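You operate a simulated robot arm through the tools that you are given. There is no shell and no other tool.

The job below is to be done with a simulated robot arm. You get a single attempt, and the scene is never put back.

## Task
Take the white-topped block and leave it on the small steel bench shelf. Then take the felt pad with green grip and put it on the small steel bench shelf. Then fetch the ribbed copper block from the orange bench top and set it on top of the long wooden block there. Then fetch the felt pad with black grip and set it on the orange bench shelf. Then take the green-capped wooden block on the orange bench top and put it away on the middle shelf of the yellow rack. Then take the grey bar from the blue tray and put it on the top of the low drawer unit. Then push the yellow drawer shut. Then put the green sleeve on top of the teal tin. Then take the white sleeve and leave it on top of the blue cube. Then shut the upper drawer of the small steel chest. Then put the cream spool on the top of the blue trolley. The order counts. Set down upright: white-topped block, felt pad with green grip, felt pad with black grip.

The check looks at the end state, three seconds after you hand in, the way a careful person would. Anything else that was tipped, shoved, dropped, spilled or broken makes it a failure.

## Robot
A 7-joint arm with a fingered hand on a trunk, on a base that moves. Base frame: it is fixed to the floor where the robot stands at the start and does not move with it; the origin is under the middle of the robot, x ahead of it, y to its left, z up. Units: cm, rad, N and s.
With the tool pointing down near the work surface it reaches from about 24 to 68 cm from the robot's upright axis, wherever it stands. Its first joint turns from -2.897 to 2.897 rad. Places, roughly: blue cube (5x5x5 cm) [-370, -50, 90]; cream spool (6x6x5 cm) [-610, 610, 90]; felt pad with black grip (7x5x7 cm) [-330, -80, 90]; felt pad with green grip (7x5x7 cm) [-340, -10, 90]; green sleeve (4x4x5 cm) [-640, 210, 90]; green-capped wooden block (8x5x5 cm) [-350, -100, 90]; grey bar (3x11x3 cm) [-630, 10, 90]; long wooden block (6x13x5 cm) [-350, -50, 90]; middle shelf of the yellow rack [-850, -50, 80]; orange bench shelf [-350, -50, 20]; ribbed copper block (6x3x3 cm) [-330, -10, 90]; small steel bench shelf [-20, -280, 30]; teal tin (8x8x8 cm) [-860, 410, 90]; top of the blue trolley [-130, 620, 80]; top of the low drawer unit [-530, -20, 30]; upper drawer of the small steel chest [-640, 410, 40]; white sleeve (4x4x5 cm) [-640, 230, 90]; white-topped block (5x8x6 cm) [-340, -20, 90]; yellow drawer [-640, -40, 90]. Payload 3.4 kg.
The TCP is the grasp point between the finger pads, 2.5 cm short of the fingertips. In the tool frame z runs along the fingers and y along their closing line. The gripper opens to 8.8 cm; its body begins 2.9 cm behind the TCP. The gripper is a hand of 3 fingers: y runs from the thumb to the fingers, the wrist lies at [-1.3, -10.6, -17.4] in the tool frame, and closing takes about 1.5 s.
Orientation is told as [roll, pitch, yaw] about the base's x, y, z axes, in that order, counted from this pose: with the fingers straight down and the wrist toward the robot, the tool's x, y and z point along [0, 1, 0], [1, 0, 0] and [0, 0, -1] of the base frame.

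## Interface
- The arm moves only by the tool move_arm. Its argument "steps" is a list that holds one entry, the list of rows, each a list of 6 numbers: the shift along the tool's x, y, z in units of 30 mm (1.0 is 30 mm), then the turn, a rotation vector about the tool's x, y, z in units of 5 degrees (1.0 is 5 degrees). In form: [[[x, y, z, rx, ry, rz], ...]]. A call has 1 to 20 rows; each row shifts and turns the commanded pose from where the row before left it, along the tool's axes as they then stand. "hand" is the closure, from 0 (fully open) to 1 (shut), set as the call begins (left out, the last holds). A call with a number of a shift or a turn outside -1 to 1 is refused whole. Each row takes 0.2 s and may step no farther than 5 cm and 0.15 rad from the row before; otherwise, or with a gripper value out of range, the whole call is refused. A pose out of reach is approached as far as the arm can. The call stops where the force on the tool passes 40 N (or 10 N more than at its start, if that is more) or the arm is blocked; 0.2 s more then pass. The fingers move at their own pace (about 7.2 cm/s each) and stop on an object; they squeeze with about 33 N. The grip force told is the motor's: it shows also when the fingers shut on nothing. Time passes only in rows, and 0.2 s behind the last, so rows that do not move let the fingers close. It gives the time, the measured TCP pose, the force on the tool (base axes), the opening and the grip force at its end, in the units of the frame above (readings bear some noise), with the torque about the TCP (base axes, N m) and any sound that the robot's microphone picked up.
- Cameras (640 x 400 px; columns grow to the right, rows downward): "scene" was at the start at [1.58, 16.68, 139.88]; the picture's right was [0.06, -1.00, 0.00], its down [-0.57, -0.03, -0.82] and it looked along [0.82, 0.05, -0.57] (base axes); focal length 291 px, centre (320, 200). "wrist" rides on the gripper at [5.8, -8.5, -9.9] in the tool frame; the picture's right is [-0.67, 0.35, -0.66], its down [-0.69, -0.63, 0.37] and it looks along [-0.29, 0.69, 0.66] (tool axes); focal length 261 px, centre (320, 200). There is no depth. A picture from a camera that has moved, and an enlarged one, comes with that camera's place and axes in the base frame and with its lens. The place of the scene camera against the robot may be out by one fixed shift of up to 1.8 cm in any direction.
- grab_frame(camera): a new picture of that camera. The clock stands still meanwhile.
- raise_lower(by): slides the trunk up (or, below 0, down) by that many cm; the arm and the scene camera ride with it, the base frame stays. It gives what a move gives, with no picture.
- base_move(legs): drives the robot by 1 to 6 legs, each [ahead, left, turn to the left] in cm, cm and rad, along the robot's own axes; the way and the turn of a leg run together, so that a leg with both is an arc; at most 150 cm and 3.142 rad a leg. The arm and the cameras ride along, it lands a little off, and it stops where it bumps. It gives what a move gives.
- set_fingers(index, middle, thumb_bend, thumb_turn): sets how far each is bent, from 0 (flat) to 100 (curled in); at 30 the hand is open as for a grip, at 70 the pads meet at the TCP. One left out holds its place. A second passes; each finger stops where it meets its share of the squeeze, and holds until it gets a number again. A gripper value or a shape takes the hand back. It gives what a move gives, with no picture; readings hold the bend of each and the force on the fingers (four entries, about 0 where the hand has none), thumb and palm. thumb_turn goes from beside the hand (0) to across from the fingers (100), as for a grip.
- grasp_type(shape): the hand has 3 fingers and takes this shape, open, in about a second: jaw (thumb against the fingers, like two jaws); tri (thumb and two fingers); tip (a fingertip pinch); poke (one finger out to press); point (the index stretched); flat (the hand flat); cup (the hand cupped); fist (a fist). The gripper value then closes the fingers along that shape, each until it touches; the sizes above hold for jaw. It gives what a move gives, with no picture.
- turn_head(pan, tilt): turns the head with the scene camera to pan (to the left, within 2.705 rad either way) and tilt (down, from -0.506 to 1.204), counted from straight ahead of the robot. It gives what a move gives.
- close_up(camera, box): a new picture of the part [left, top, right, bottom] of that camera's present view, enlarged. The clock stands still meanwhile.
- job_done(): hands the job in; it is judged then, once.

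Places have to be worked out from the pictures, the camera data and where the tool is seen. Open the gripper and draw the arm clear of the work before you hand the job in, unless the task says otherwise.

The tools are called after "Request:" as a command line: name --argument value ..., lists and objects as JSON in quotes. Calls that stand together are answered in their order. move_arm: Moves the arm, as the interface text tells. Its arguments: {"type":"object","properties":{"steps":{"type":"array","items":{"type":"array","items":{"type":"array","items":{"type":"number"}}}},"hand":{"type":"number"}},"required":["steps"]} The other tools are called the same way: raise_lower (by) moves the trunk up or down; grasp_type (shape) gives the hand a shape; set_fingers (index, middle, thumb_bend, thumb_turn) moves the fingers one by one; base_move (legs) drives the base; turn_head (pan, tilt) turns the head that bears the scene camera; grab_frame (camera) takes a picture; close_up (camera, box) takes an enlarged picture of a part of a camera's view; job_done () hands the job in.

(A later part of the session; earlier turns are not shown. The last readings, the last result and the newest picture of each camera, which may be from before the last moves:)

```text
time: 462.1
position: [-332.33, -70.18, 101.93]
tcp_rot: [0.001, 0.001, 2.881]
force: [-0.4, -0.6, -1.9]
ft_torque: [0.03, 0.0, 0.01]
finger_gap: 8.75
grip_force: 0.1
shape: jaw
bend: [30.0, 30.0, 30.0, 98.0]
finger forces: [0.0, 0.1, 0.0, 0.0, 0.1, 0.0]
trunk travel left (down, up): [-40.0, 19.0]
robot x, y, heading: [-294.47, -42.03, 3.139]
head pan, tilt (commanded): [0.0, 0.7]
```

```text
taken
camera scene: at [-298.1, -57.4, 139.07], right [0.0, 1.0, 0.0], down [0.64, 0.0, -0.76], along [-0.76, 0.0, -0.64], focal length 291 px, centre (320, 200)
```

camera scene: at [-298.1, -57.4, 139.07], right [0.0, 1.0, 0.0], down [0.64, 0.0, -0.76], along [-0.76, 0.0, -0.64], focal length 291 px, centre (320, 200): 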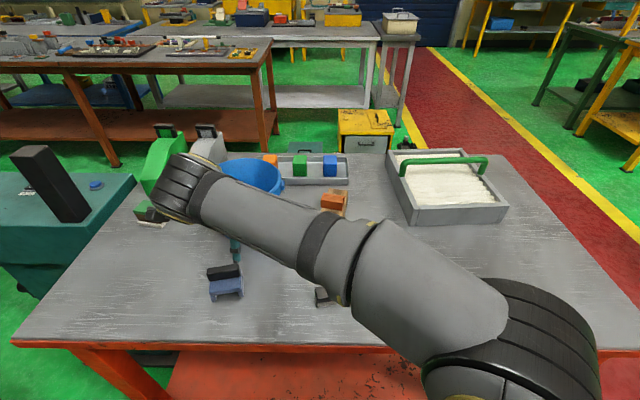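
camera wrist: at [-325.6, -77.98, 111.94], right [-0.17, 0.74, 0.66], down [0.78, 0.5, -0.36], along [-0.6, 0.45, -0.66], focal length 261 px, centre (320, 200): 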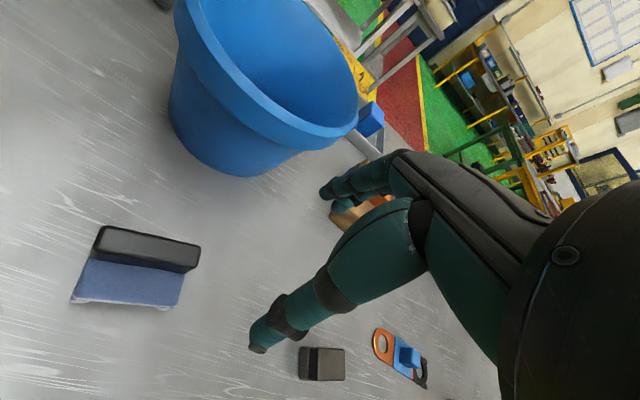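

The black-grip pad is in view to the left. I zoom to measure it.

Request:
close_up --camera "wrist" --box '[40, 190, 280, 340]'

Request:
move_arm --steps '[[[0.8, 0.0, 0, 0, 0, 0], [0.8, 0.0, 0, 0, 0, 0], [0.6, 0.0, 0, 0, 0, 0]]]'

Request:
close_up --camera "wrist" --box '[100, 190, 340, 340]'

```text
2.67 times, centred on (160, 265) of wrist
camera zoom: at [-325.6, -77.98, 111.94], right [-0.17, 0.74, 0.66], down [0.78, 0.5, -0.36], along [-0.6, 0.45, -0.66], focal length 695 px, centre (747, 27)
```

zoom: 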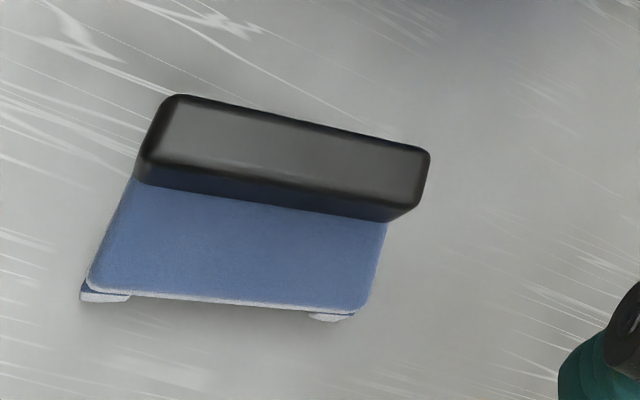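

```text
time: 462.9
position: [-333.87, -76.47, 102.02]
tcp_rot: [-0.002, -0.001, 2.881]
force: [0.6, -0.3, 0.4]
ft_torque: [0.0, -0.01, 0.01]
finger_gap: 8.75
grip_force: 0.1
shape: jaw
bend: [30.0, 30.0, 30.0, 98.0]
finger forces: [0.0, 0.0, 0.0, 0.0, 0.0, 0.0]
trunk travel left (down, up): [-40.0, 19.0]
robot x, y, heading: [-293.98, -41.98, 3.147]
head pan, tilt (commanded): [0.0, 0.7]
```

```text
2.67 times, centred on (220, 265) of wrist
camera zoom: at [-327.33, -84.33, 111.88], right [-0.17, 0.74, 0.66], down [0.78, 0.5, -0.36], along [-0.6, 0.45, -0.66], focal length 695 px, centre (587, 27)
```

zoom: 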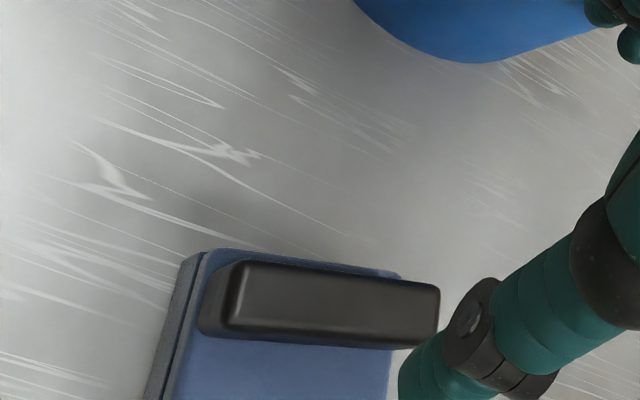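

Triangulated: black grip centre ≈(-331.6,-76.65), top z≈91.5, axis turned 0.19 rad from y. I turn the hand to match, centre it and go down to z≈95 for a check.

Request:
move_arm --steps '[[[0, 0, 0, 0, 0, -0.87], [0, 0, 0, 0, 0, -0.87], [0, 0, 0, 0, 0, -0.87], [0, 0, 0, 0, 0, -0.87], [0, 0, 0, 0, 0, -0.87], [0, 0, 0, 0, 0, -0.83], [0.205, -0.39, 0, 0, 0, 0], [0, 0, 0.8, 0, 0, 0], [0, 0, 0.8, 0, 0, 0], [0, 0, 0.6, 0, 0, 0]]]'

Request:
close_up --camera "wrist" --box '[180, 150, 420, 300]'

Request:
close_up --camera "scene" --box '[150, 200, 310, 300]'

```text
time: 465.1
position: [-332.73, -76.97, 95.35]
tcp_rot: [0.0, 0.0, -2.947]
force: [0.4, 0.4, 0.0]
ft_torque: [0.0, 0.02, 0.01]
finger_gap: 8.74
grip_force: 0.1
shape: jaw
bend: [30.0, 30.0, 30.0, 98.0]
finger forces: [0.0, 0.0, 0.0, 0.1, 0.1, 0.0]
trunk travel left (down, up): [-40.0, 19.0]
robot x, y, heading: [-294.48, -41.55, 3.142]
head pan, tilt (commanded): [0.0, 0.7]
```

```text
2.67 times, centred on (300, 225) of wrist
camera zoom: at [-323.3, -80.96, 105.31], right [-0.47, 0.59, 0.66], down [0.49, 0.79, -0.36], along [-0.74, 0.15, -0.66], focal length 695 px, centre (373, 133)
```

zoom: 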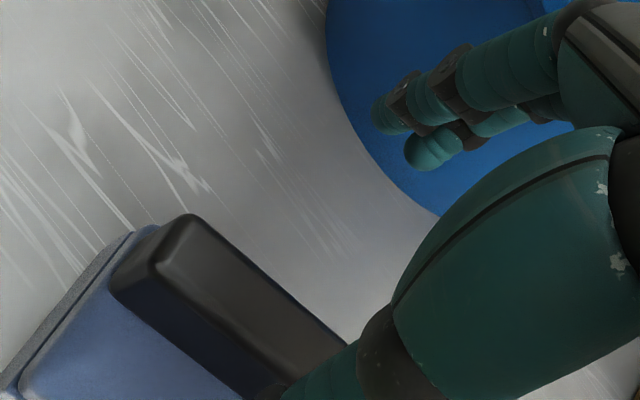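

```text
4.00 times, centred on (230, 250) of scene
camera zoom: at [-298.09, -57.4, 139.07], right [0.0, 1.0, 0.0], down [0.64, 0.0, -0.76], along [-0.76, 0.0, -0.64], focal length 1165 px, centre (680, 0)
```

zoom: 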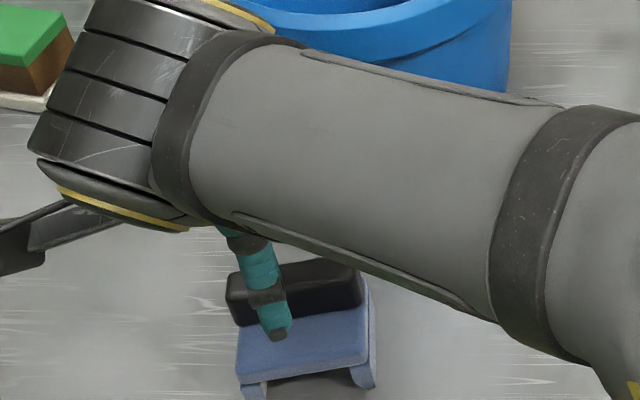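

Aligned (thumb side and finger side even about the grip). I descend to z≈92.4 and close.

Request:
move_arm --steps '[[[0, 0, 0.5, 0, 0, 0], [0, 0, 0.48, 0, 0, 0]]]'

Request:
move_arm --steps '[[[0, 0, 0, 0, 0, 0], [0, 0, 0, 0, 0, 0], [0, 0, 0, 0, 0, 0], [0, 0, 0, 0, 0, 0], [0, 0, 0, 0, 0, 0], [0, 0, 0, 0, 0, 0], [0, 0, 0, 0, 0, 0], [0, 0, 0, 0, 0, 0], [0, 0, 0, 0, 0, 0]]]' --hand 1

Request:
close_up --camera "wrist" --box '[180, 150, 420, 300]'

```text
time: 465.7
position: [-332.68, -76.88, 92.43]
tcp_rot: [-0.001, 0.001, -2.946]
force: [0.0, 0.2, 0.3]
ft_torque: [-0.02, -0.01, 0.01]
finger_gap: 8.75
grip_force: 0.0
shape: jaw
bend: [30.0, 30.0, 30.0, 98.0]
finger forces: [0.0, 0.0, 0.0, 0.1, 0.1, 0.0]
trunk travel left (down, up): [-40.0, 19.0]
robot x, y, heading: [-294.21, -41.7, 3.137]
head pan, tilt (commanded): [0.0, 0.7]
```

```text
time: 467.7
position: [-332.63, -76.88, 92.37]
tcp_rot: [-0.001, 0.003, -2.947]
force: [0.5, -0.2, 0.2]
ft_torque: [-0.02, 0.01, -0.01]
finger_gap: 1.3
grip_force: 33.2
shape: jaw
bend: [71.0, 67.0, 75.0, 100.0]
finger forces: [19.3, 10.1, 0.0, 0.0, 29.4, 0.0]
trunk travel left (down, up): [-40.0, 19.0]
robot x, y, heading: [-294.51, -41.81, 3.144]
head pan, tilt (commanded): [0.0, 0.7]
```

```text
2.67 times, centred on (300, 225) of wrist
camera zoom: at [-323.28, -80.95, 102.36], right [-0.47, 0.59, 0.66], down [0.49, 0.79, -0.36], along [-0.74, 0.15, -0.66], focal length 695 px, centre (373, 133)
```

zoom: 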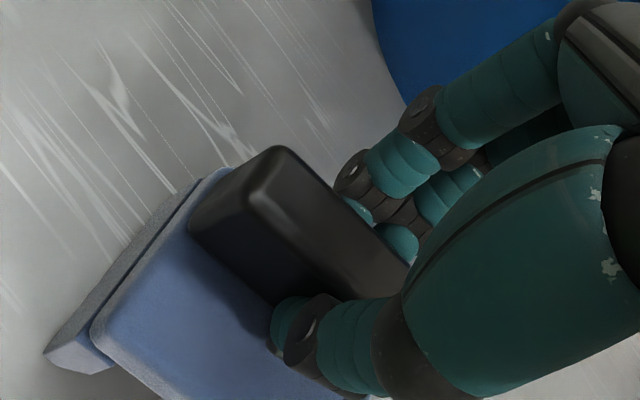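

The black grip is held. I lift, bring the hand in front of the robot, and back the base out so I can lower in front of the bench.

Request:
move_arm --steps '[[[0, 0, -0.3, 0, 0, 0], [0, 0, -0.6, 0, 0, 0], [0, 0, -1, 0, 0, 0], [0, 0, -1, 0, 0, 0], [0, 0, -1, 0, 0, 0]]]'

Request:
close_up --camera "wrist" --box '[180, 150, 420, 300]'

Request:
move_arm --steps '[[[-0.9, -0.17, 0, 0, 0, 0], [-0.9, -0.17, 0, 0, 0, 0], [-0.9, -0.17, 0, 0, 0, 0], [-0.9, -0.17, 0, 0, 0, 0], [-0.9, -0.17, 0, 0, 0, 0], [-0.9, -0.17, 0, 0, 0, 0], [-0.9, -0.17, 0, 0, 0, 0], [-0.9, -0.17, 0, 0, 0, 0], [-0.9, -0.17, 0, 0, 0, 0], [-0.9, -0.17, 0, 0, 0, 0]]]'

Request:
grab_frame --camera "scene"

```text
time: 468.9
position: [-332.78, -76.99, 104.14]
tcp_rot: [0.001, 0.003, -2.947]
force: [-0.1, 0.1, -0.7]
ft_torque: [0.01, -0.02, 0.03]
finger_gap: 1.31
grip_force: 33.0
shape: jaw
bend: [71.0, 67.0, 75.0, 100.0]
finger forces: [19.3, 10.0, 0.0, 0.1, 29.4, 0.1]
trunk travel left (down, up): [-40.0, 19.0]
robot x, y, heading: [-294.57, -42.03, 3.143]
head pan, tilt (commanded): [0.0, 0.7]
```

```text
2.67 times, centred on (300, 225) of wrist
camera zoom: at [-323.29, -80.98, 114.12], right [-0.47, 0.59, 0.66], down [0.49, 0.79, -0.36], along [-0.74, 0.15, -0.66], focal length 695 px, centre (373, 133)
```

zoom: 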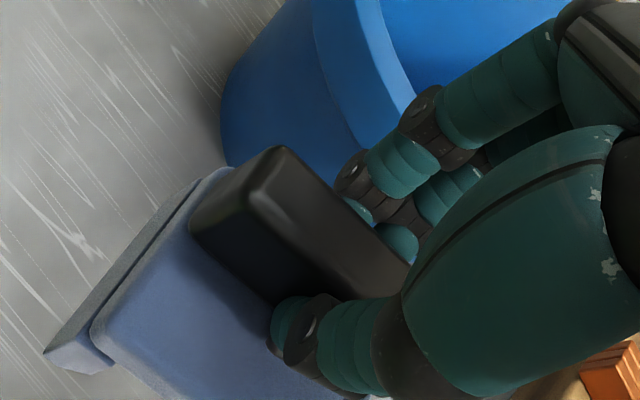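

```text
time: 471.1
position: [-332.91, -49.47, 104.04]
tcp_rot: [-0.004, 0.002, -2.946]
force: [-0.5, -0.2, -0.6]
ft_torque: [0.01, 0.0, -0.01]
finger_gap: 1.29
grip_force: 32.9
shape: jaw
bend: [71.0, 67.0, 75.0, 100.0]
finger forces: [19.3, 10.0, 0.0, 0.0, 29.4, 0.0]
trunk travel left (down, up): [-40.0, 19.0]
robot x, y, heading: [-294.35, -41.81, 3.144]
head pan, tilt (commanded): [0.0, 0.7]
```

```text
taken
camera scene: at [-298.09, -57.39, 139.07], right [0.0, 1.0, 0.0], down [0.64, 0.0, -0.76], along [-0.76, 0.0, -0.64], focal length 291 px, centre (320, 200)
```

scene: 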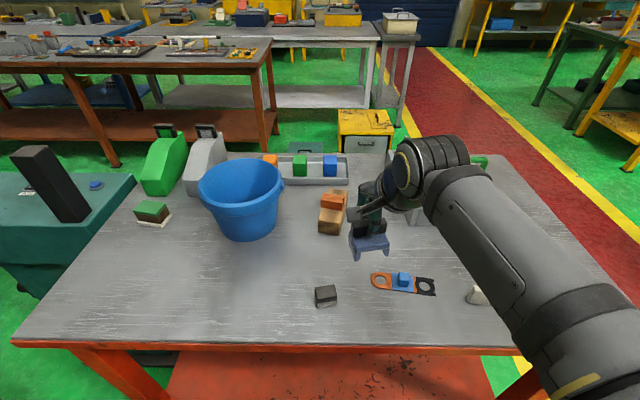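

The pad is held upright. I back the base 25 cm, lower the trunk fully, and look at the shelf.

Request:
base_move --legs '[[-25, 0, 0]]'

Request:
raise_lower --by -40

Request:
grab_frame --camera "scene"

Request:
grab_frame --camera "wrist"

```text
time: 472.9
position: [-307.91, -49.47, 104.08]
tcp_rot: [-0.001, 0.001, -2.951]
force: [0.7, 0.9, -0.8]
ft_torque: [0.04, 0.01, 0.04]
finger_gap: 1.31
grip_force: 33.2
shape: jaw
bend: [71.0, 67.0, 75.0, 100.0]
finger forces: [19.3, 10.1, 0.1, 0.0, 29.4, 0.0]
trunk travel left (down, up): [-40.0, 19.0]
robot x, y, heading: [-269.55, -42.14, 3.14]
head pan, tilt (commanded): [0.0, 0.7]
```

```text
time: 476.7
position: [-308.06, -49.4, 64.12]
tcp_rot: [0.0, 0.002, -2.95]
force: [0.0, 0.4, -0.4]
ft_torque: [-0.03, 0.02, 0.02]
finger_gap: 1.32
grip_force: 33.3
shape: jaw
bend: [71.0, 67.0, 75.0, 100.0]
finger forces: [19.3, 10.1, 0.1, 0.0, 29.4, 0.1]
trunk travel left (down, up): [0.0, 59.0]
robot x, y, heading: [-269.0, -41.85, 3.135]
head pan, tilt (commanded): [0.0, 0.7]
```

```text
taken
camera scene: at [-273.12, -57.42, 99.07], right [0.0, 1.0, 0.0], down [0.64, 0.0, -0.76], along [-0.76, 0.0, -0.64], focal length 291 px, centre (320, 200)
```

scene: 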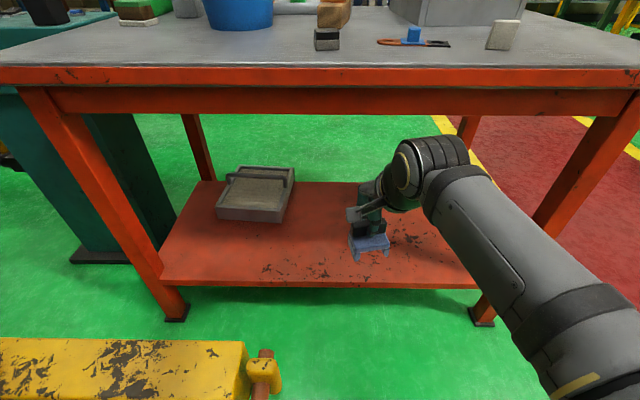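

```text
taken
camera wrist: at [-298.55, -53.42, 74.05], right [-0.47, 0.59, 0.66], down [0.49, 0.79, -0.36], along [-0.74, 0.15, -0.66], focal length 261 px, centre (320, 200)
```

wrist: 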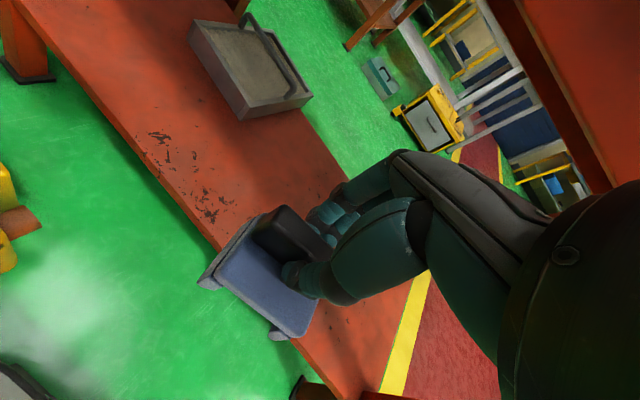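

The shelf (z≈22.5, edge x≈-323) is free right of the grey tray. I lower the pad in front of the bench to z≈34.

Request:
move_arm --steps '[[[0, 0.1, 1, 0, 0, 0], [0, 0.1, 1, 0, 0, 0], [0, 0.1, 1, 0, 0, 0], [0, 0.1, 1, 0, 0, 0], [0, 0.1, 1, 0, 0, 0], [0, 0.1, 1, 0, 0, 0], [0, 0.1, 1, 0, 0, 0], [0, 0.1, 1, 0, 0, 0], [0, 0.1, 1, 0, 0, 0], [0, 0.1, 1, 0, 0, 0]]]'

Request:
grab_frame --camera "scene"

Request:
grab_frame --camera "wrist"

```text
time: 478.9
position: [-310.81, -49.77, 34.21]
tcp_rot: [0.0, 0.001, -2.949]
force: [-0.2, 0.2, -0.5]
ft_torque: [0.04, 0.01, 0.02]
finger_gap: 1.27
grip_force: 32.5
shape: jaw
bend: [71.0, 67.0, 75.0, 100.0]
finger forces: [19.3, 10.0, 0.1, 0.0, 29.5, 0.1]
trunk travel left (down, up): [0.0, 59.0]
robot x, y, heading: [-269.39, -41.88, 3.143]
head pan, tilt (commanded): [0.0, 0.7]
```

```text
taken
camera scene: at [-273.12, -57.42, 99.07], right [0.0, 1.0, 0.0], down [0.64, 0.0, -0.77], along [-0.77, 0.0, -0.64], focal length 291 px, centre (320, 200)
```

scene: 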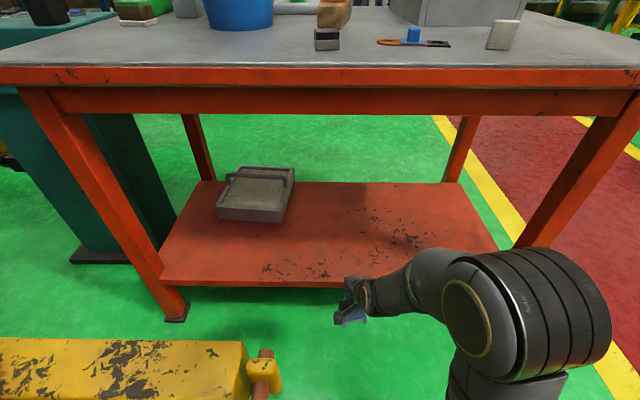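

```text
taken
camera wrist: at [-301.38, -53.91, 44.11], right [-0.47, 0.59, 0.66], down [0.49, 0.79, -0.36], along [-0.74, 0.15, -0.66], focal length 261 px, centre (320, 200)
```

wrist: 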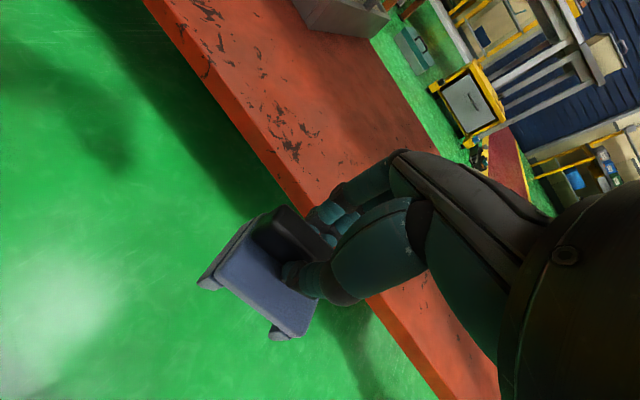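

Everything is below the apron (z≈77). I drive the base forward 23 cm to bring the pad in over the shelf.

Request:
base_move --legs '[[23, 0, 0]]'

Request:
grab_frame --camera "scene"

Request:
grab_frame --camera "wrist"

```text
time: 480.7
position: [-333.58, -49.9, 34.23]
tcp_rot: [0.001, 0.001, -2.949]
force: [0.4, 0.3, -1.5]
ft_torque: [-0.01, 0.0, -0.01]
finger_gap: 1.31
grip_force: 33.1
shape: jaw
bend: [71.0, 67.0, 75.0, 100.0]
finger forces: [19.3, 10.1, 0.0, 0.1, 29.4, 0.1]
trunk travel left (down, up): [0.0, 59.0]
robot x, y, heading: [-292.32, -41.73, 3.14]
head pan, tilt (commanded): [0.0, 0.7]
```

```text
taken
camera scene: at [-295.98, -57.39, 99.07], right [0.0, 1.0, 0.0], down [0.64, 0.0, -0.76], along [-0.76, 0.0, -0.64], focal length 291 px, centre (320, 200)
```

scene: 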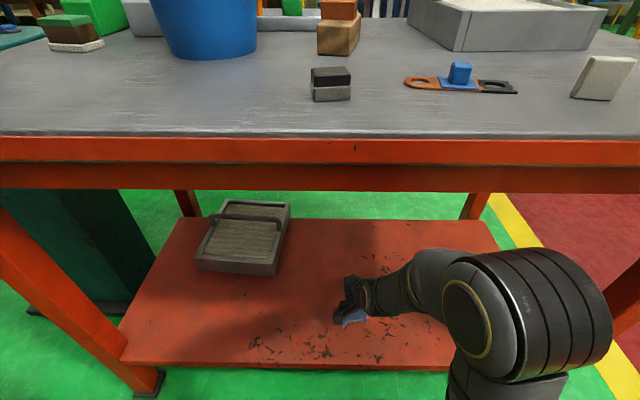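

```text
taken
camera wrist: at [-324.25, -53.91, 44.13], right [-0.47, 0.59, 0.66], down [0.49, 0.79, -0.36], along [-0.74, 0.15, -0.66], focal length 261 px, centre (320, 200)
```

wrist: 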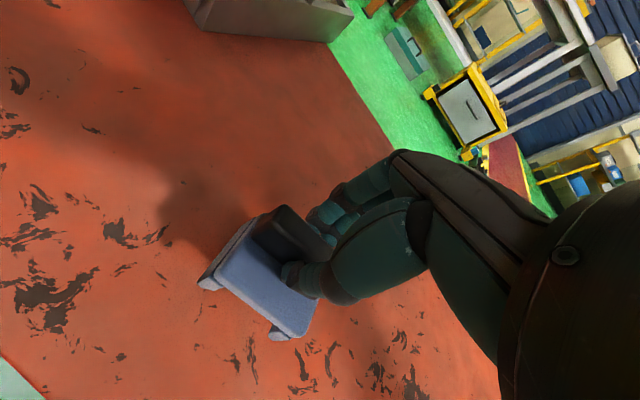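

The pad is over the shelf, well inside the edge. I lower it.

Request:
move_arm --steps '[[[0, 0, 0.4, 0, 0, 0], [0, 0, 0.4, 0, 0, 0], [0, 0, 0.3, 0, 0, 0]]]'

Request:
move_arm --steps '[[[0, 0, 0.1, 0, 0, 0], [0, 0, 0.06, 0, 0, 0]]]'

```text
time: 481.5
position: [-333.57, -49.82, 30.74]
tcp_rot: [-0.001, 0.0, -2.947]
force: [-0.4, -0.4, -0.4]
ft_torque: [0.02, -0.03, 0.0]
finger_gap: 1.3
grip_force: 32.7
shape: jaw
bend: [71.0, 67.0, 75.0, 100.0]
finger forces: [19.3, 10.0, 0.0, 0.0, 29.4, 0.0]
trunk travel left (down, up): [0.0, 59.0]
robot x, y, heading: [-291.85, -41.99, 3.137]
head pan, tilt (commanded): [0.0, 0.7]
```

```text
time: 482.1
position: [-333.75, -49.91, 30.36]
tcp_rot: [-0.002, 0.003, -2.948]
force: [0.4, -0.6, 0.2]
ft_torque: [-0.03, 0.04, 0.02]
finger_gap: 1.28
grip_force: 33.0
shape: jaw
bend: [71.0, 67.0, 75.0, 100.0]
finger forces: [19.2, 10.1, 0.0, 0.0, 29.3, 0.1]
trunk travel left (down, up): [0.0, 59.0]
robot x, y, heading: [-292.04, -41.91, 3.143]
head pan, tilt (commanded): [0.0, 0.7]
```

Request:
move_arm --steps '[[[0, 0, 0.08, 0, 0, 0], [0, 0, 0.06, 0, 0, 0]]]'

Request:
close_up --camera "wrist" --box '[180, 180, 420, 330]'

```text
time: 482.7
position: [-333.72, -49.85, 30.13]
tcp_rot: [-0.003, -0.004, -2.947]
force: [4.2, -0.2, 26.0]
ft_torque: [-0.02, -0.17, -0.01]
finger_gap: 1.39
grip_force: 33.2
shape: jaw
bend: [71.0, 71.0, 75.0, 100.0]
finger forces: [21.4, 11.4, 0.0, 0.0, 37.4, 0.0]
trunk travel left (down, up): [0.0, 59.0]
robot x, y, heading: [-292.49, -42.06, 3.144]
head pan, tilt (commanded): [0.0, 0.7]
```

```text
2.67 times, centred on (300, 255) of wrist
camera zoom: at [-324.23, -53.89, 40.09], right [-0.47, 0.59, 0.66], down [0.48, 0.79, -0.37], along [-0.74, 0.15, -0.66], focal length 695 px, centre (373, 53)
```

zoom: 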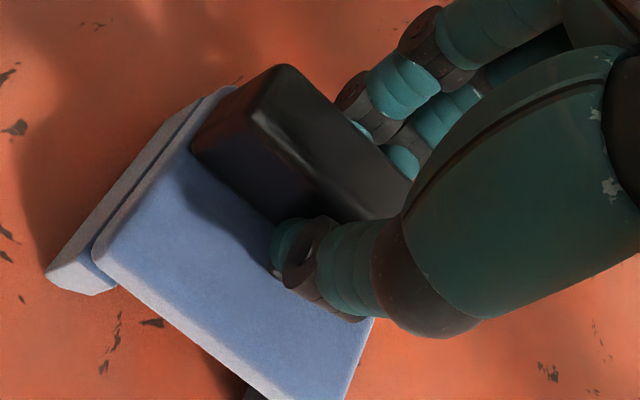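

Seated (26 N). I relieve a little, open the hand, and rise.

Request:
move_arm --steps '[[[0, 0, -0.05, 0, 0, 0], [0, 0, 0, 0, 0, 0]]]'

Request:
move_arm --steps '[[[0, 0, 0, 0, 0, 0], [0, 0, 0, 0, 0, 0], [0, 0, 0, 0, 0, 0], [0, 0, 0, 0, 0, 0], [0, 0, 0, 0, 0, 0], [0, 0, 0, 0, 0, 0], [0, 0, 0, 0, 0, 0], [0, 0, -0.3, 0, 0, 0], [0, 0, -0.6, 0, 0, 0], [0, 0, -0.6, 0, 0, 0]]]' --hand 0

Request:
grab_frame --camera "wrist"

Request:
close_up --camera "scene" --box '[240, 230, 480, 380]'

```text
time: 483.3
position: [-333.5, -49.82, 30.16]
tcp_rot: [0.0, -0.001, -2.948]
force: [-1.0, -2.7, 18.3]
ft_torque: [0.01, -0.08, -0.03]
finger_gap: 1.41
grip_force: 33.2
shape: jaw
bend: [71.0, 71.0, 75.0, 100.0]
finger forces: [22.6, 12.4, 0.0, 0.0, 34.8, 0.1]
trunk travel left (down, up): [0.0, 59.0]
robot x, y, heading: [-292.62, -42.03, 3.145]
head pan, tilt (commanded): [0.0, 0.7]
```

```text
time: 485.5
position: [-333.68, -49.76, 34.55]
tcp_rot: [0.0, 0.001, -2.949]
force: [-0.4, 0.9, -0.1]
ft_torque: [0.01, -0.02, 0.01]
finger_gap: 8.77
grip_force: 0.1
shape: jaw
bend: [30.0, 30.0, 30.0, 98.0]
finger forces: [0.0, 0.0, 0.0, 0.1, 0.0, 0.1]
trunk travel left (down, up): [0.0, 59.0]
robot x, y, heading: [-292.0, -42.02, 3.144]
head pan, tilt (commanded): [0.0, 0.7]
```

```text
taken
camera wrist: at [-324.23, -53.88, 44.59], right [-0.47, 0.59, 0.66], down [0.49, 0.79, -0.36], along [-0.73, 0.15, -0.66], focal length 261 px, centre (320, 200)
```

wrist: 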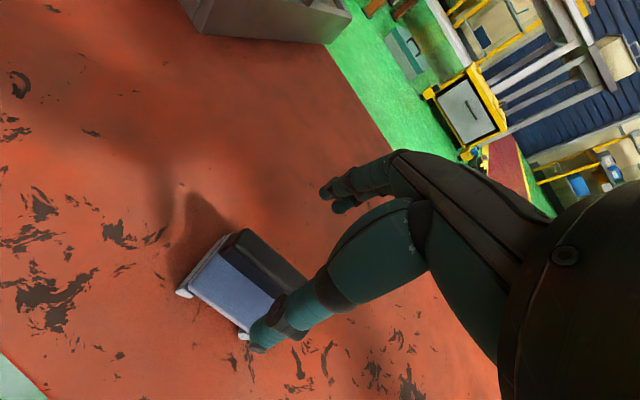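

```text
2.67 times, centred on (360, 305) of scene
camera zoom: at [-295.98, -57.39, 99.07], right [0.0, 1.0, 0.0], down [0.64, 0.0, -0.76], along [-0.76, 0.0, -0.64], focal length 777 px, centre (213, -80)
```

zoom: 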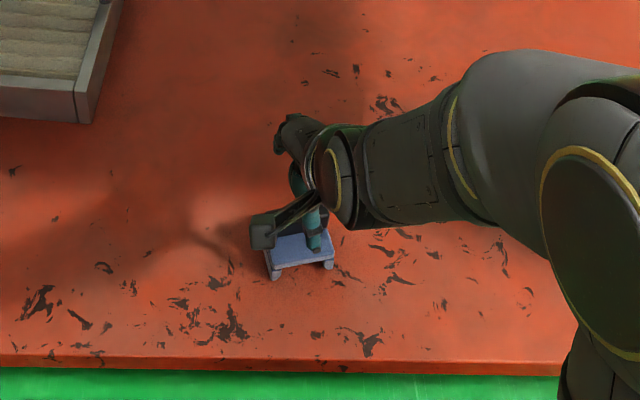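

The pad stands on the shelf. I rise 3 cm more, back the base out, then raise arm and trunk.

Request:
move_arm --steps '[[[0, 0, -0.5, 0, 0, 0], [0, 0, -0.6, 0, 0, 0]]]'

Request:
base_move --legs '[[-24, 0, 0]]'

Request:
close_up --camera "scene" --box '[160, 160, 480, 360]'

Request:
move_arm --steps '[[[0, -0.1, -1, 0, 0, 0], [0, -0.1, -1, 0, 0, 0], [0, -0.1, -1, 0, 0, 0], [0, -0.1, -1, 0, 0, 0], [0, -0.1, -1, 0, 0, 0], [0, -0.1, -1, 0, 0, 0], [0, -0.1, -1, 0, 0, 0], [0, -0.1, -1, 0, 0, 0], [0, 0, -1, 0, 0, 0]]]'

Request:
raise_lower --by 40

```text
time: 486.1
position: [-333.78, -49.86, 37.79]
tcp_rot: [0.001, 0.001, -2.95]
force: [0.3, -0.7, -0.8]
ft_torque: [-0.02, 0.01, 0.02]
finger_gap: 8.75
grip_force: 0.1
shape: jaw
bend: [30.0, 30.0, 30.0, 98.0]
finger forces: [0.0, 0.0, 0.1, 0.0, 0.1, 0.0]
trunk travel left (down, up): [0.0, 59.0]
robot x, y, heading: [-292.27, -41.67, 3.143]
head pan, tilt (commanded): [0.0, 0.7]
```

```text
time: 487.8
position: [-309.68, -49.81, 38.0]
tcp_rot: [0.001, 0.002, -2.948]
force: [-0.5, 0.0, 0.3]
ft_torque: [0.0, -0.04, 0.03]
finger_gap: 8.77
grip_force: 0.0
shape: jaw
bend: [30.0, 30.0, 30.0, 98.0]
finger forces: [0.0, 0.0, 0.0, 0.1, 0.1, 0.0]
trunk travel left (down, up): [0.0, 59.0]
robot x, y, heading: [-268.27, -41.91, 3.139]
head pan, tilt (commanded): [0.0, 0.7]
```

```text
2.00 times, centred on (320, 260) of scene
camera zoom: at [-271.98, -57.41, 99.07], right [0.0, 1.0, 0.0], down [0.64, 0.0, -0.76], along [-0.76, 0.0, -0.64], focal length 583 px, centre (320, 80)
```

zoom: 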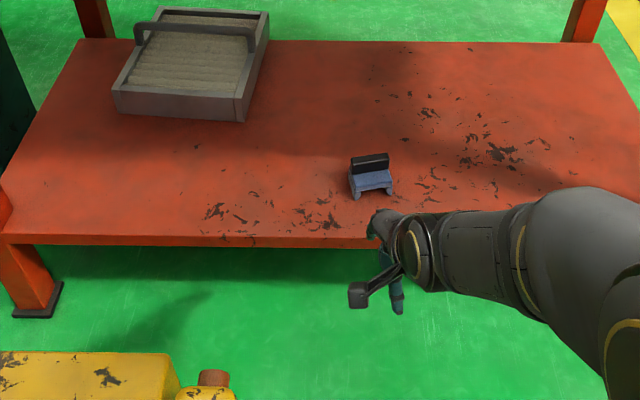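

```text
time: 489.8
position: [-307.33, -49.57, 64.91]
tcp_rot: [-0.001, 0.003, -2.949]
force: [-0.2, -0.1, -0.2]
ft_torque: [0.0, -0.01, -0.02]
finger_gap: 8.77
grip_force: 0.1
shape: jaw
bend: [30.0, 30.0, 30.0, 98.0]
finger forces: [0.1, 0.0, 0.1, 0.1, 0.1, 0.1]
trunk travel left (down, up): [0.0, 59.0]
robot x, y, heading: [-268.56, -42.0, 3.147]
head pan, tilt (commanded): [0.0, 0.7]
```

```text
time: 493.7
position: [-307.43, -49.47, 104.89]
tcp_rot: [0.0, 0.002, -2.948]
force: [0.5, -0.4, 0.6]
ft_torque: [0.01, -0.04, -0.01]
finger_gap: 8.76
grip_force: 0.0
shape: jaw
bend: [30.0, 30.0, 30.0, 98.0]
finger forces: [0.0, 0.0, 0.0, 0.1, 0.0, 0.0]
trunk travel left (down, up): [-40.0, 19.0]
robot x, y, heading: [-268.2, -41.79, 3.137]
head pan, tilt (commanded): [0.0, 0.7]
```

Task 4 is done. Next the green-capped block at about (-350,-101), which is at the edge of reach from this bay. I move as near as the bench and the yellow stand allow, to about (-298,-49), and look.

Request:
base_move --legs '[[20, 7, 0], [9.5, 0, 0]]'

Request:
turn_head --pan 0.5 --tilt 0.7

Request:
grab_frame --camera "scene"

Request:
close_up --camera "scene" --box '[200, 80, 440, 230]'

Request:
turn_head --pan 1.2 --tilt 0.9

Request:
grab_frame --camera "scene"

```text
time: 495.5
position: [-327.26, -55.74, 104.86]
tcp_rot: [0.0, 0.002, -2.953]
force: [0.5, 0.3, 0.3]
ft_torque: [-0.04, 0.01, 0.0]
finger_gap: 8.78
grip_force: 0.0
shape: jaw
bend: [30.0, 30.0, 30.0, 98.0]
finger forces: [0.0, 0.0, 0.0, 0.0, 0.0, 0.0]
trunk travel left (down, up): [-40.0, 19.0]
robot x, y, heading: [-288.0, -48.5, 3.138]
head pan, tilt (commanded): [0.0, 0.7]
stopped in leg 2: the robot was blocked; the commanded pose is now the measured one
```

```text
time: 496.5
position: [-327.38, -55.6, 104.9]
tcp_rot: [-0.001, 0.001, -2.951]
force: [0.3, 0.3, -0.7]
ft_torque: [0.01, -0.01, 0.04]
finger_gap: 8.76
grip_force: 0.1
shape: jaw
bend: [30.0, 30.0, 30.0, 98.0]
finger forces: [0.1, 0.0, 0.0, 0.1, 0.0, 0.0]
trunk travel left (down, up): [-40.0, 19.0]
robot x, y, heading: [-288.02, -48.44, 3.14]
head pan, tilt (commanded): [0.499, 0.7]
```

```text
taken
camera scene: at [-290.89, -67.79, 139.07], right [-0.48, 0.88, 0.0], down [0.57, 0.31, -0.76], along [-0.67, -0.36, -0.64], focal length 291 px, centre (320, 200)
```

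scene: 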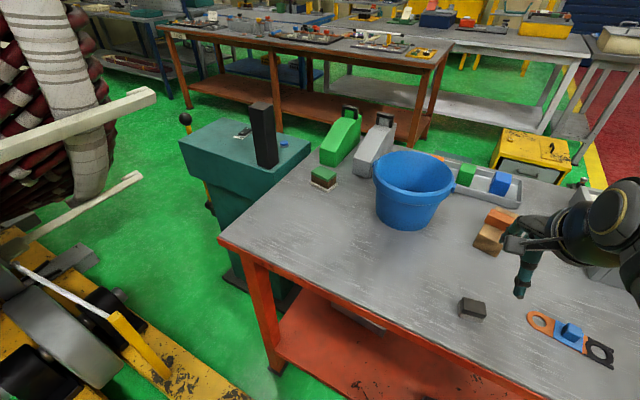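

```text
2.67 times, centred on (320, 155) of scene
camera zoom: at [-290.89, -67.79, 139.07], right [-0.48, 0.88, 0.0], down [0.57, 0.31, -0.76], along [-0.67, -0.36, -0.64], focal length 777 px, centre (320, 320)
```

zoom: 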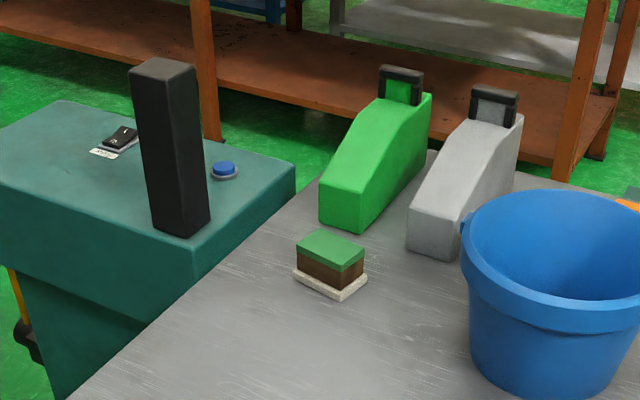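

```text
time: 497.5
position: [-327.44, -55.68, 104.87]
tcp_rot: [-0.001, 0.002, -2.951]
force: [-0.2, -0.3, -0.8]
ft_torque: [0.02, -0.02, 0.02]
finger_gap: 8.77
grip_force: 0.0
shape: jaw
bend: [30.0, 30.0, 30.0, 98.0]
finger forces: [0.0, 0.0, 0.0, 0.0, 0.0, 0.0]
trunk travel left (down, up): [-40.0, 19.0]
robot x, y, heading: [-288.23, -48.61, 3.135]
head pan, tilt (commanded): [1.201, 0.901]
```

```text
taken
camera scene: at [-286.18, -70.78, 137.46], right [-0.93, 0.36, 0.0], down [0.29, 0.73, -0.62], along [-0.23, -0.58, -0.78], focal length 291 px, centre (320, 200)
```

scene: 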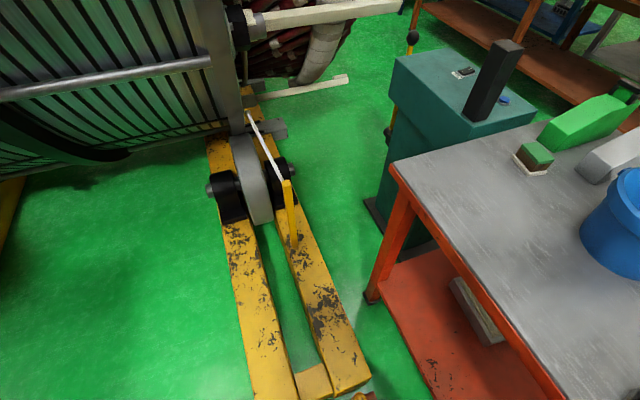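

The block (white slab, wood, green cap) is centred at about (-351.8,-100.1) with its long side along y. I can just reach it from the front if the hand is tilted ~42° pointing left. I first reposition to about (-298,-45.5).

Request:
base_move --legs '[[-1.5, 0, 0], [0, -3.5, 0], [12, 0, 0]]'

Request:
raise_lower --by 7

Request:
move_arm --steps '[[[0, 0, 0, 0, 0, 0.95], [0, 0, 0, 0, 0, 0.95], [0, 0, 0, 0, 0, 0.95], [0, 0, 0, 0, 0, 0.95], [0, 0, 0, 0, 0, 0.92], [0, 0, 0, 0, 0.95, 0], [0, 0, 0, 0, 0.95, 0], [0, 0, 0, 0, 0.95, 0], [0, 0, 0, 0, 0.95, 0], [0, 0, 0, 0, 0.95, 0], [0, 0, 0, 0, 0.95, 0], [0, 0, 0, 0, 0.95, 0], [0, 0, 0, 0, 0.95, 0], [0, 0, 0, 0, 0.8, 0]]]'

Request:
turn_head --pan 0.5 --tilt 0.7

Request:
grab_frame --camera "scene"

Request:
grab_frame --camera "wrist"

```text
time: 499.6
position: [-336.93, -52.11, 104.89]
tcp_rot: [0.0, -0.001, -2.957]
force: [0.7, 1.6, 0.7]
ft_torque: [0.05, 0.01, 0.02]
finger_gap: 8.75
grip_force: 0.0
shape: jaw
bend: [30.0, 30.0, 30.0, 98.0]
finger forces: [0.0, 0.0, 0.0, 0.1, 0.1, 0.1]
trunk travel left (down, up): [-40.0, 19.0]
robot x, y, heading: [-297.65, -44.89, 3.13]
head pan, tilt (commanded): [1.201, 0.901]
```

```text
time: 500.7
position: [-337.01, -52.15, 111.89]
tcp_rot: [-0.003, 0.003, -2.956]
force: [-0.3, 0.4, 0.4]
ft_torque: [0.02, 0.0, 0.03]
finger_gap: 8.77
grip_force: 0.1
shape: jaw
bend: [30.0, 30.0, 30.0, 98.0]
finger forces: [0.0, 0.0, 0.0, 0.0, 0.1, 0.1]
trunk travel left (down, up): [-47.0, 12.0]
robot x, y, heading: [-297.69, -44.75, 3.135]
head pan, tilt (commanded): [1.201, 0.901]
```

```text
time: 503.7
position: [-337.03, -52.07, 111.75]
tcp_rot: [0.731, 0.001, 2.915]
force: [0.2, 0.3, -0.4]
ft_torque: [-0.02, 0.0, -0.03]
finger_gap: 8.76
grip_force: 0.2
shape: jaw
bend: [30.0, 30.0, 30.0, 98.0]
finger forces: [0.0, 0.1, 0.0, 0.0, 0.0, 0.0]
trunk travel left (down, up): [-47.0, 12.0]
robot x, y, heading: [-297.95, -44.43, 3.136]
head pan, tilt (commanded): [1.201, 0.901]
```

```text
time: 504.8
position: [-337.04, -52.02, 111.82]
tcp_rot: [0.731, -0.001, 2.916]
force: [-0.4, 0.1, -0.1]
ft_torque: [-0.02, 0.01, 0.03]
finger_gap: 8.79
grip_force: 0.0
shape: jaw
bend: [30.0, 30.0, 30.0, 98.0]
finger forces: [0.0, 0.0, 0.1, 0.1, 0.0, 0.0]
trunk travel left (down, up): [-47.0, 12.0]
robot x, y, heading: [-297.82, -44.68, 3.135]
head pan, tilt (commanded): [0.499, 0.7]
```

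```text
taken
camera scene: at [-300.62, -64.42, 146.07], right [-0.47, 0.88, 0.0], down [0.57, 0.3, -0.76], along [-0.67, -0.36, -0.64], focal length 291 px, centre (320, 200)
```

scene: 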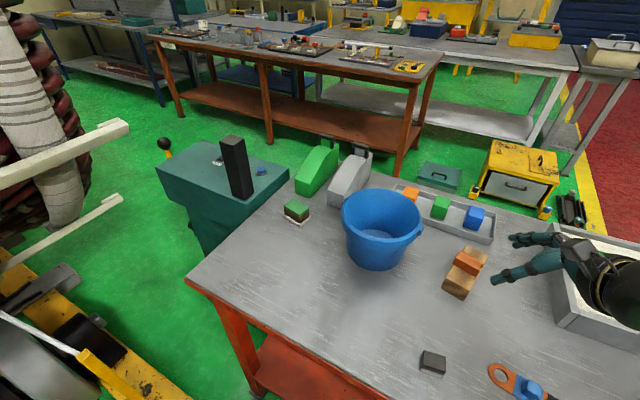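

```text
taken
camera wrist: at [-328.21, -51.7, 123.19], right [-0.13, 0.99, 0.04], down [0.67, 0.12, -0.73], along [-0.73, -0.07, -0.68], focal length 261 px, centre (320, 200)
```

wrist: 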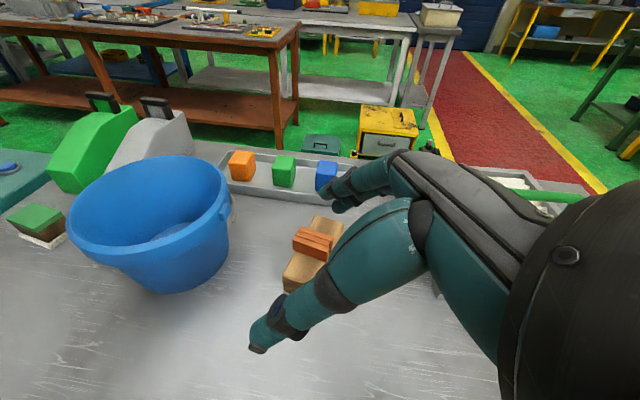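

The hand is tilted 42° pointing left. I travel along x≈-335 past the bucket to y≈-100, descending slowly to z≈104.

Request:
move_arm --steps '[[[-0.11, -0.65, -0.1, 0, 0, 0], [0.615, -0.225, 0.774, 0, 0, 0], [0.615, -0.225, 0.774, 0, 0, 0], [0.615, -0.225, 0.774, 0, 0, 0], [0.615, -0.225, 0.774, 0, 0, 0], [0.615, -0.225, 0.774, 0, 0, 0], [0.615, -0.225, 0.774, 0, 0, 0], [0.615, -0.225, 0.774, 0, 0, 0], [0.615, -0.225, 0.774, 0, 0, 0], [0.615, -0.225, 0.774, 0, 0, 0], [0.615, -0.225, 0.774, 0, 0, 0], [0.615, -0.225, 0.774, 0, 0, 0], [0.615, -0.225, 0.774, 0, 0, 0], [0.615, -0.225, 0.774, 0, 0, 0], [0.615, -0.225, 0.774, 0, 0, 0], [0.615, -0.225, 0.774, 0, 0, 0], [0.615, -0.225, 0.774, 0, 0, 0]]]'

Request:
grab_frame --camera "scene"

Request:
grab_frame --camera "wrist"

```text
time: 507.8
position: [-335.75, -89.89, 109.58]
tcp_rot: [0.862, 0.126, 2.917]
force: [-0.9, 0.2, 0.2]
ft_torque: [0.0, 0.0, 0.03]
finger_gap: 8.8
grip_force: 0.1
shape: jaw
bend: [30.0, 30.0, 30.0, 98.0]
finger forces: [0.0, 0.0, 0.1, 0.0, 0.0, 0.1]
trunk travel left (down, up): [-47.0, 12.0]
robot x, y, heading: [-297.97, -44.83, 3.136]
head pan, tilt (commanded): [0.499, 0.7]
stopped in row 15: the arm was blocked; the commanded pose is now the measured one
```

```text
taken
camera scene: at [-300.62, -64.4, 146.07], right [-0.47, 0.88, 0.0], down [0.57, 0.3, -0.77], along [-0.68, -0.36, -0.64], focal length 291 px, centre (320, 200)
```

scene: 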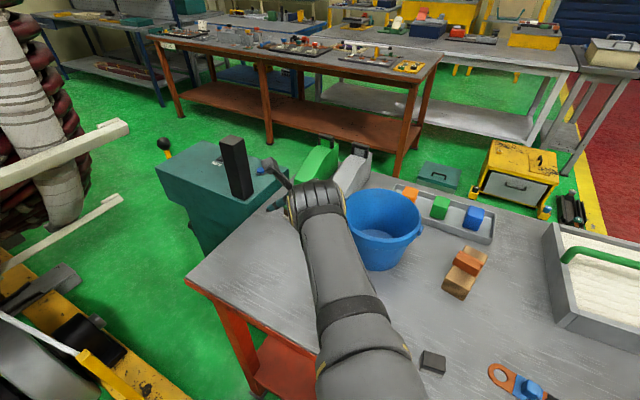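

```text
taken
camera wrist: at [-328.05, -87.74, 121.52], right [-0.12, 0.98, -0.13], down [0.74, 0.0, -0.67], along [-0.66, -0.17, -0.73], focal length 261 px, centre (320, 200)
```

wrist: 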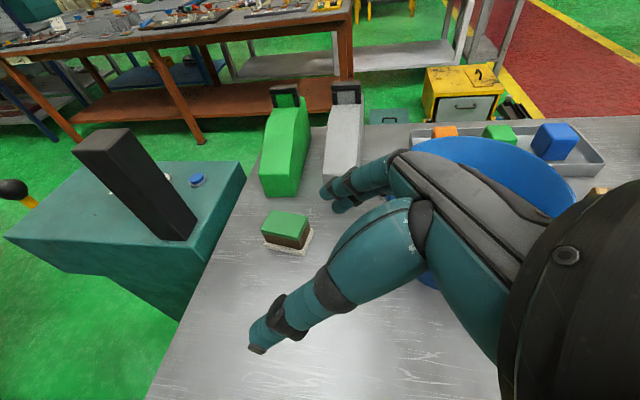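

The arm was blocked partway. I look down with the head to see what is touching.

Request:
turn_head --pan 0.5 --tilt 1.2

Request:
grab_frame --camera "scene"

Request:
turn_head --pan -0.5 --tilt 1.2

Request:
grab_frame --camera "scene"

```text
time: 508.7
position: [-335.73, -89.89, 109.52]
tcp_rot: [0.863, 0.127, 2.918]
force: [-0.2, 0.0, -0.8]
ft_torque: [0.01, 0.02, 0.03]
finger_gap: 8.79
grip_force: 0.1
shape: jaw
bend: [30.0, 30.0, 30.0, 98.0]
finger forces: [0.0, 0.0, 0.1, 0.0, 0.0, 0.0]
trunk travel left (down, up): [-47.0, 12.0]
robot x, y, heading: [-297.59, -44.64, 3.131]
head pan, tilt (commanded): [0.499, 1.201]
```

```text
taken
camera scene: at [-298.07, -63.06, 142.48], right [-0.47, 0.88, 0.0], down [0.82, 0.44, -0.36], along [-0.32, -0.17, -0.93], focal length 291 px, centre (320, 200)
```

scene: 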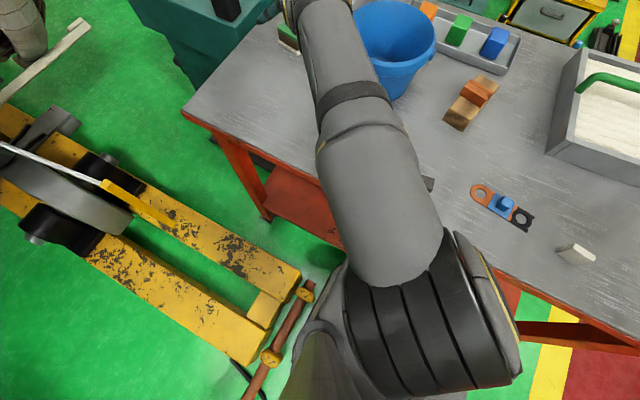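

```text
time: 510.0
position: [-335.82, -89.93, 109.68]
tcp_rot: [0.863, 0.125, 2.917]
force: [-0.8, 0.2, -0.4]
ft_torque: [0.03, -0.05, -0.01]
finger_gap: 8.83
grip_force: 0.0
shape: jaw
bend: [30.0, 30.0, 30.0, 98.0]
finger forces: [0.1, 0.0, 0.0, 0.0, 0.0, 0.0]
trunk travel left (down, up): [-47.0, 12.0]
robot x, y, heading: [-297.76, -44.29, 3.136]
head pan, tilt (commanded): [-0.499, 1.201]
```

```text
taken
camera scene: at [-298.02, -57.71, 142.47], right [0.49, 0.87, 0.0], down [0.81, -0.45, -0.36], along [-0.32, 0.18, -0.93], focal length 291 px, centre (320, 200)
```

scene: 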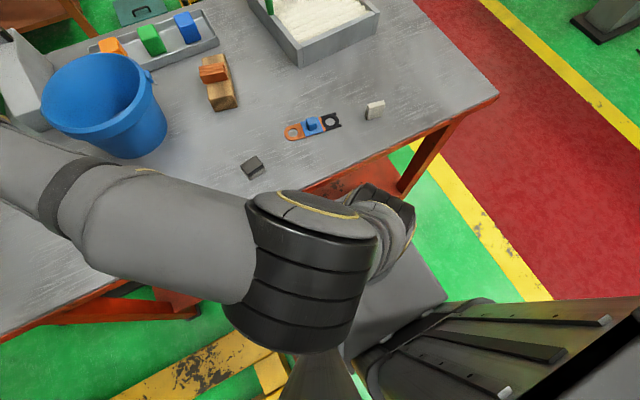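

I see it: the elbow is touching my own mast, so this far-left reach is impossible from here. I'll take the block from the bench's back side instead. First I retract the arm the same way.

Request:
move_arm --steps '[[[-0.615, 0.225, -0.774, 0, 0, 0], [-0.615, 0.225, -0.774, 0, 0, 0], [-0.615, 0.225, -0.774, 0, 0, 0], [-0.615, 0.225, -0.774, 0, 0, 0], [-0.615, 0.225, -0.774, 0, 0, 0], [-0.615, 0.225, -0.774, 0, 0, 0], [-0.615, 0.225, -0.774, 0, 0, 0], [-0.615, 0.225, -0.774, 0, 0, 0], [-0.615, 0.225, -0.774, 0, 0, 0], [-0.615, 0.225, -0.774, 0, 0, 0], [-0.615, 0.225, -0.774, 0, 0, 0], [-0.615, 0.225, -0.774, 0, 0, 0], [-0.615, 0.225, -0.774, 0, 0, 0]]]'

Request:
turn_head --pan 0.0 --tilt 0.7

Request:
grab_frame --camera "scene"

```text
time: 512.8
position: [-335.94, -50.33, 109.86]
tcp_rot: [0.863, 0.126, 2.92]
force: [-0.2, 0.1, -0.8]
ft_torque: [-0.01, 0.01, 0.01]
finger_gap: 8.8
grip_force: 0.2
shape: jaw
bend: [30.0, 30.0, 30.0, 98.0]
finger forces: [0.0, 0.0, 0.0, 0.0, 0.1, 0.0]
trunk travel left (down, up): [-47.0, 12.0]
robot x, y, heading: [-297.51, -45.31, 3.132]
head pan, tilt (commanded): [-0.499, 1.201]
```

```text
time: 513.7
position: [-335.97, -50.4, 110.08]
tcp_rot: [0.861, 0.126, 2.918]
force: [-0.3, 0.2, 0.3]
ft_torque: [0.01, 0.01, 0.01]
finger_gap: 8.79
grip_force: 0.1
shape: jaw
bend: [30.0, 30.0, 30.0, 98.0]
finger forces: [0.0, 0.0, 0.0, 0.0, 0.0, 0.0]
trunk travel left (down, up): [-47.0, 12.0]
robot x, y, heading: [-297.74, -44.96, 3.136]
head pan, tilt (commanded): [0.0, 0.7]
```

```text
taken
camera scene: at [-301.62, -60.33, 146.06], right [0.01, 1.0, 0.0], down [0.64, -0.01, -0.76], along [-0.76, 0.01, -0.64], focal length 291 px, centre (320, 200)
```

scene: 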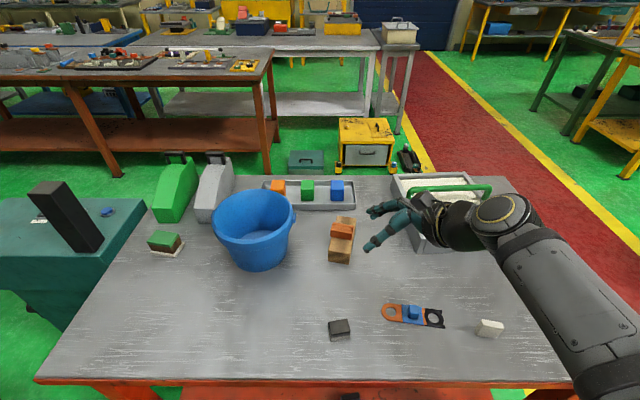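

I restore the hand to pointing straight down with the wrist toward the robot.

Request:
move_arm --steps '[[[0, 0, 0, 0, -0.988, 0], [0, 0, 0, 0, -0.988, 0], [0, 0, 0, 0, -0.988, 0], [0, 0, 0, 0, -0.988, 0], [0, 0, 0, 0, -0.988, 0], [0, 0, 0, 0, -0.988, 0], [0, 0, 0, 0, -0.988, 0], [0, 0, 0, 0, -0.988, 0], [0, 0, 0, 0, -0.988, 0], [0, 0, 0, 0, -0.988, 0], [0, 0, 0, -0.722, 0, 0], [0, 0, 0, -0.722, 0, 0], [0, 0, 0, 0, 0, -0.854], [0, 0, 0, 0, 0, -0.854], [0, 0, 0, 0, 0, -0.854]]]'

Request:
base_move --legs '[[-28, -3, 0], [0, -124, 0]]'

```text
time: 516.9
position: [-335.98, -50.43, 110.0]
tcp_rot: [0.0, -0.002, -3.14]
force: [0.7, -0.1, 0.2]
ft_torque: [-0.02, 0.01, -0.02]
finger_gap: 8.79
grip_force: 0.1
shape: jaw
bend: [30.0, 30.0, 30.0, 98.0]
finger forces: [0.0, 0.0, 0.0, 0.0, 0.0, 0.0]
trunk travel left (down, up): [-47.0, 12.0]
robot x, y, heading: [-297.7, -44.85, 3.137]
head pan, tilt (commanded): [0.0, 0.7]
```

```text
time: 524.8
position: [-306.27, 76.34, 109.9]
tcp_rot: [0.002, -0.002, 3.132]
force: [-0.1, 1.4, -0.1]
ft_torque: [0.01, 0.02, -0.01]
finger_gap: 8.82
grip_force: 0.1
shape: jaw
bend: [30.0, 30.0, 30.0, 98.0]
finger forces: [0.1, 0.1, 0.0, 0.0, 0.1, 0.1]
trunk travel left (down, up): [-47.0, 12.0]
robot x, y, heading: [-267.88, 81.22, 3.127]
head pan, tilt (commanded): [0.0, 0.7]
```

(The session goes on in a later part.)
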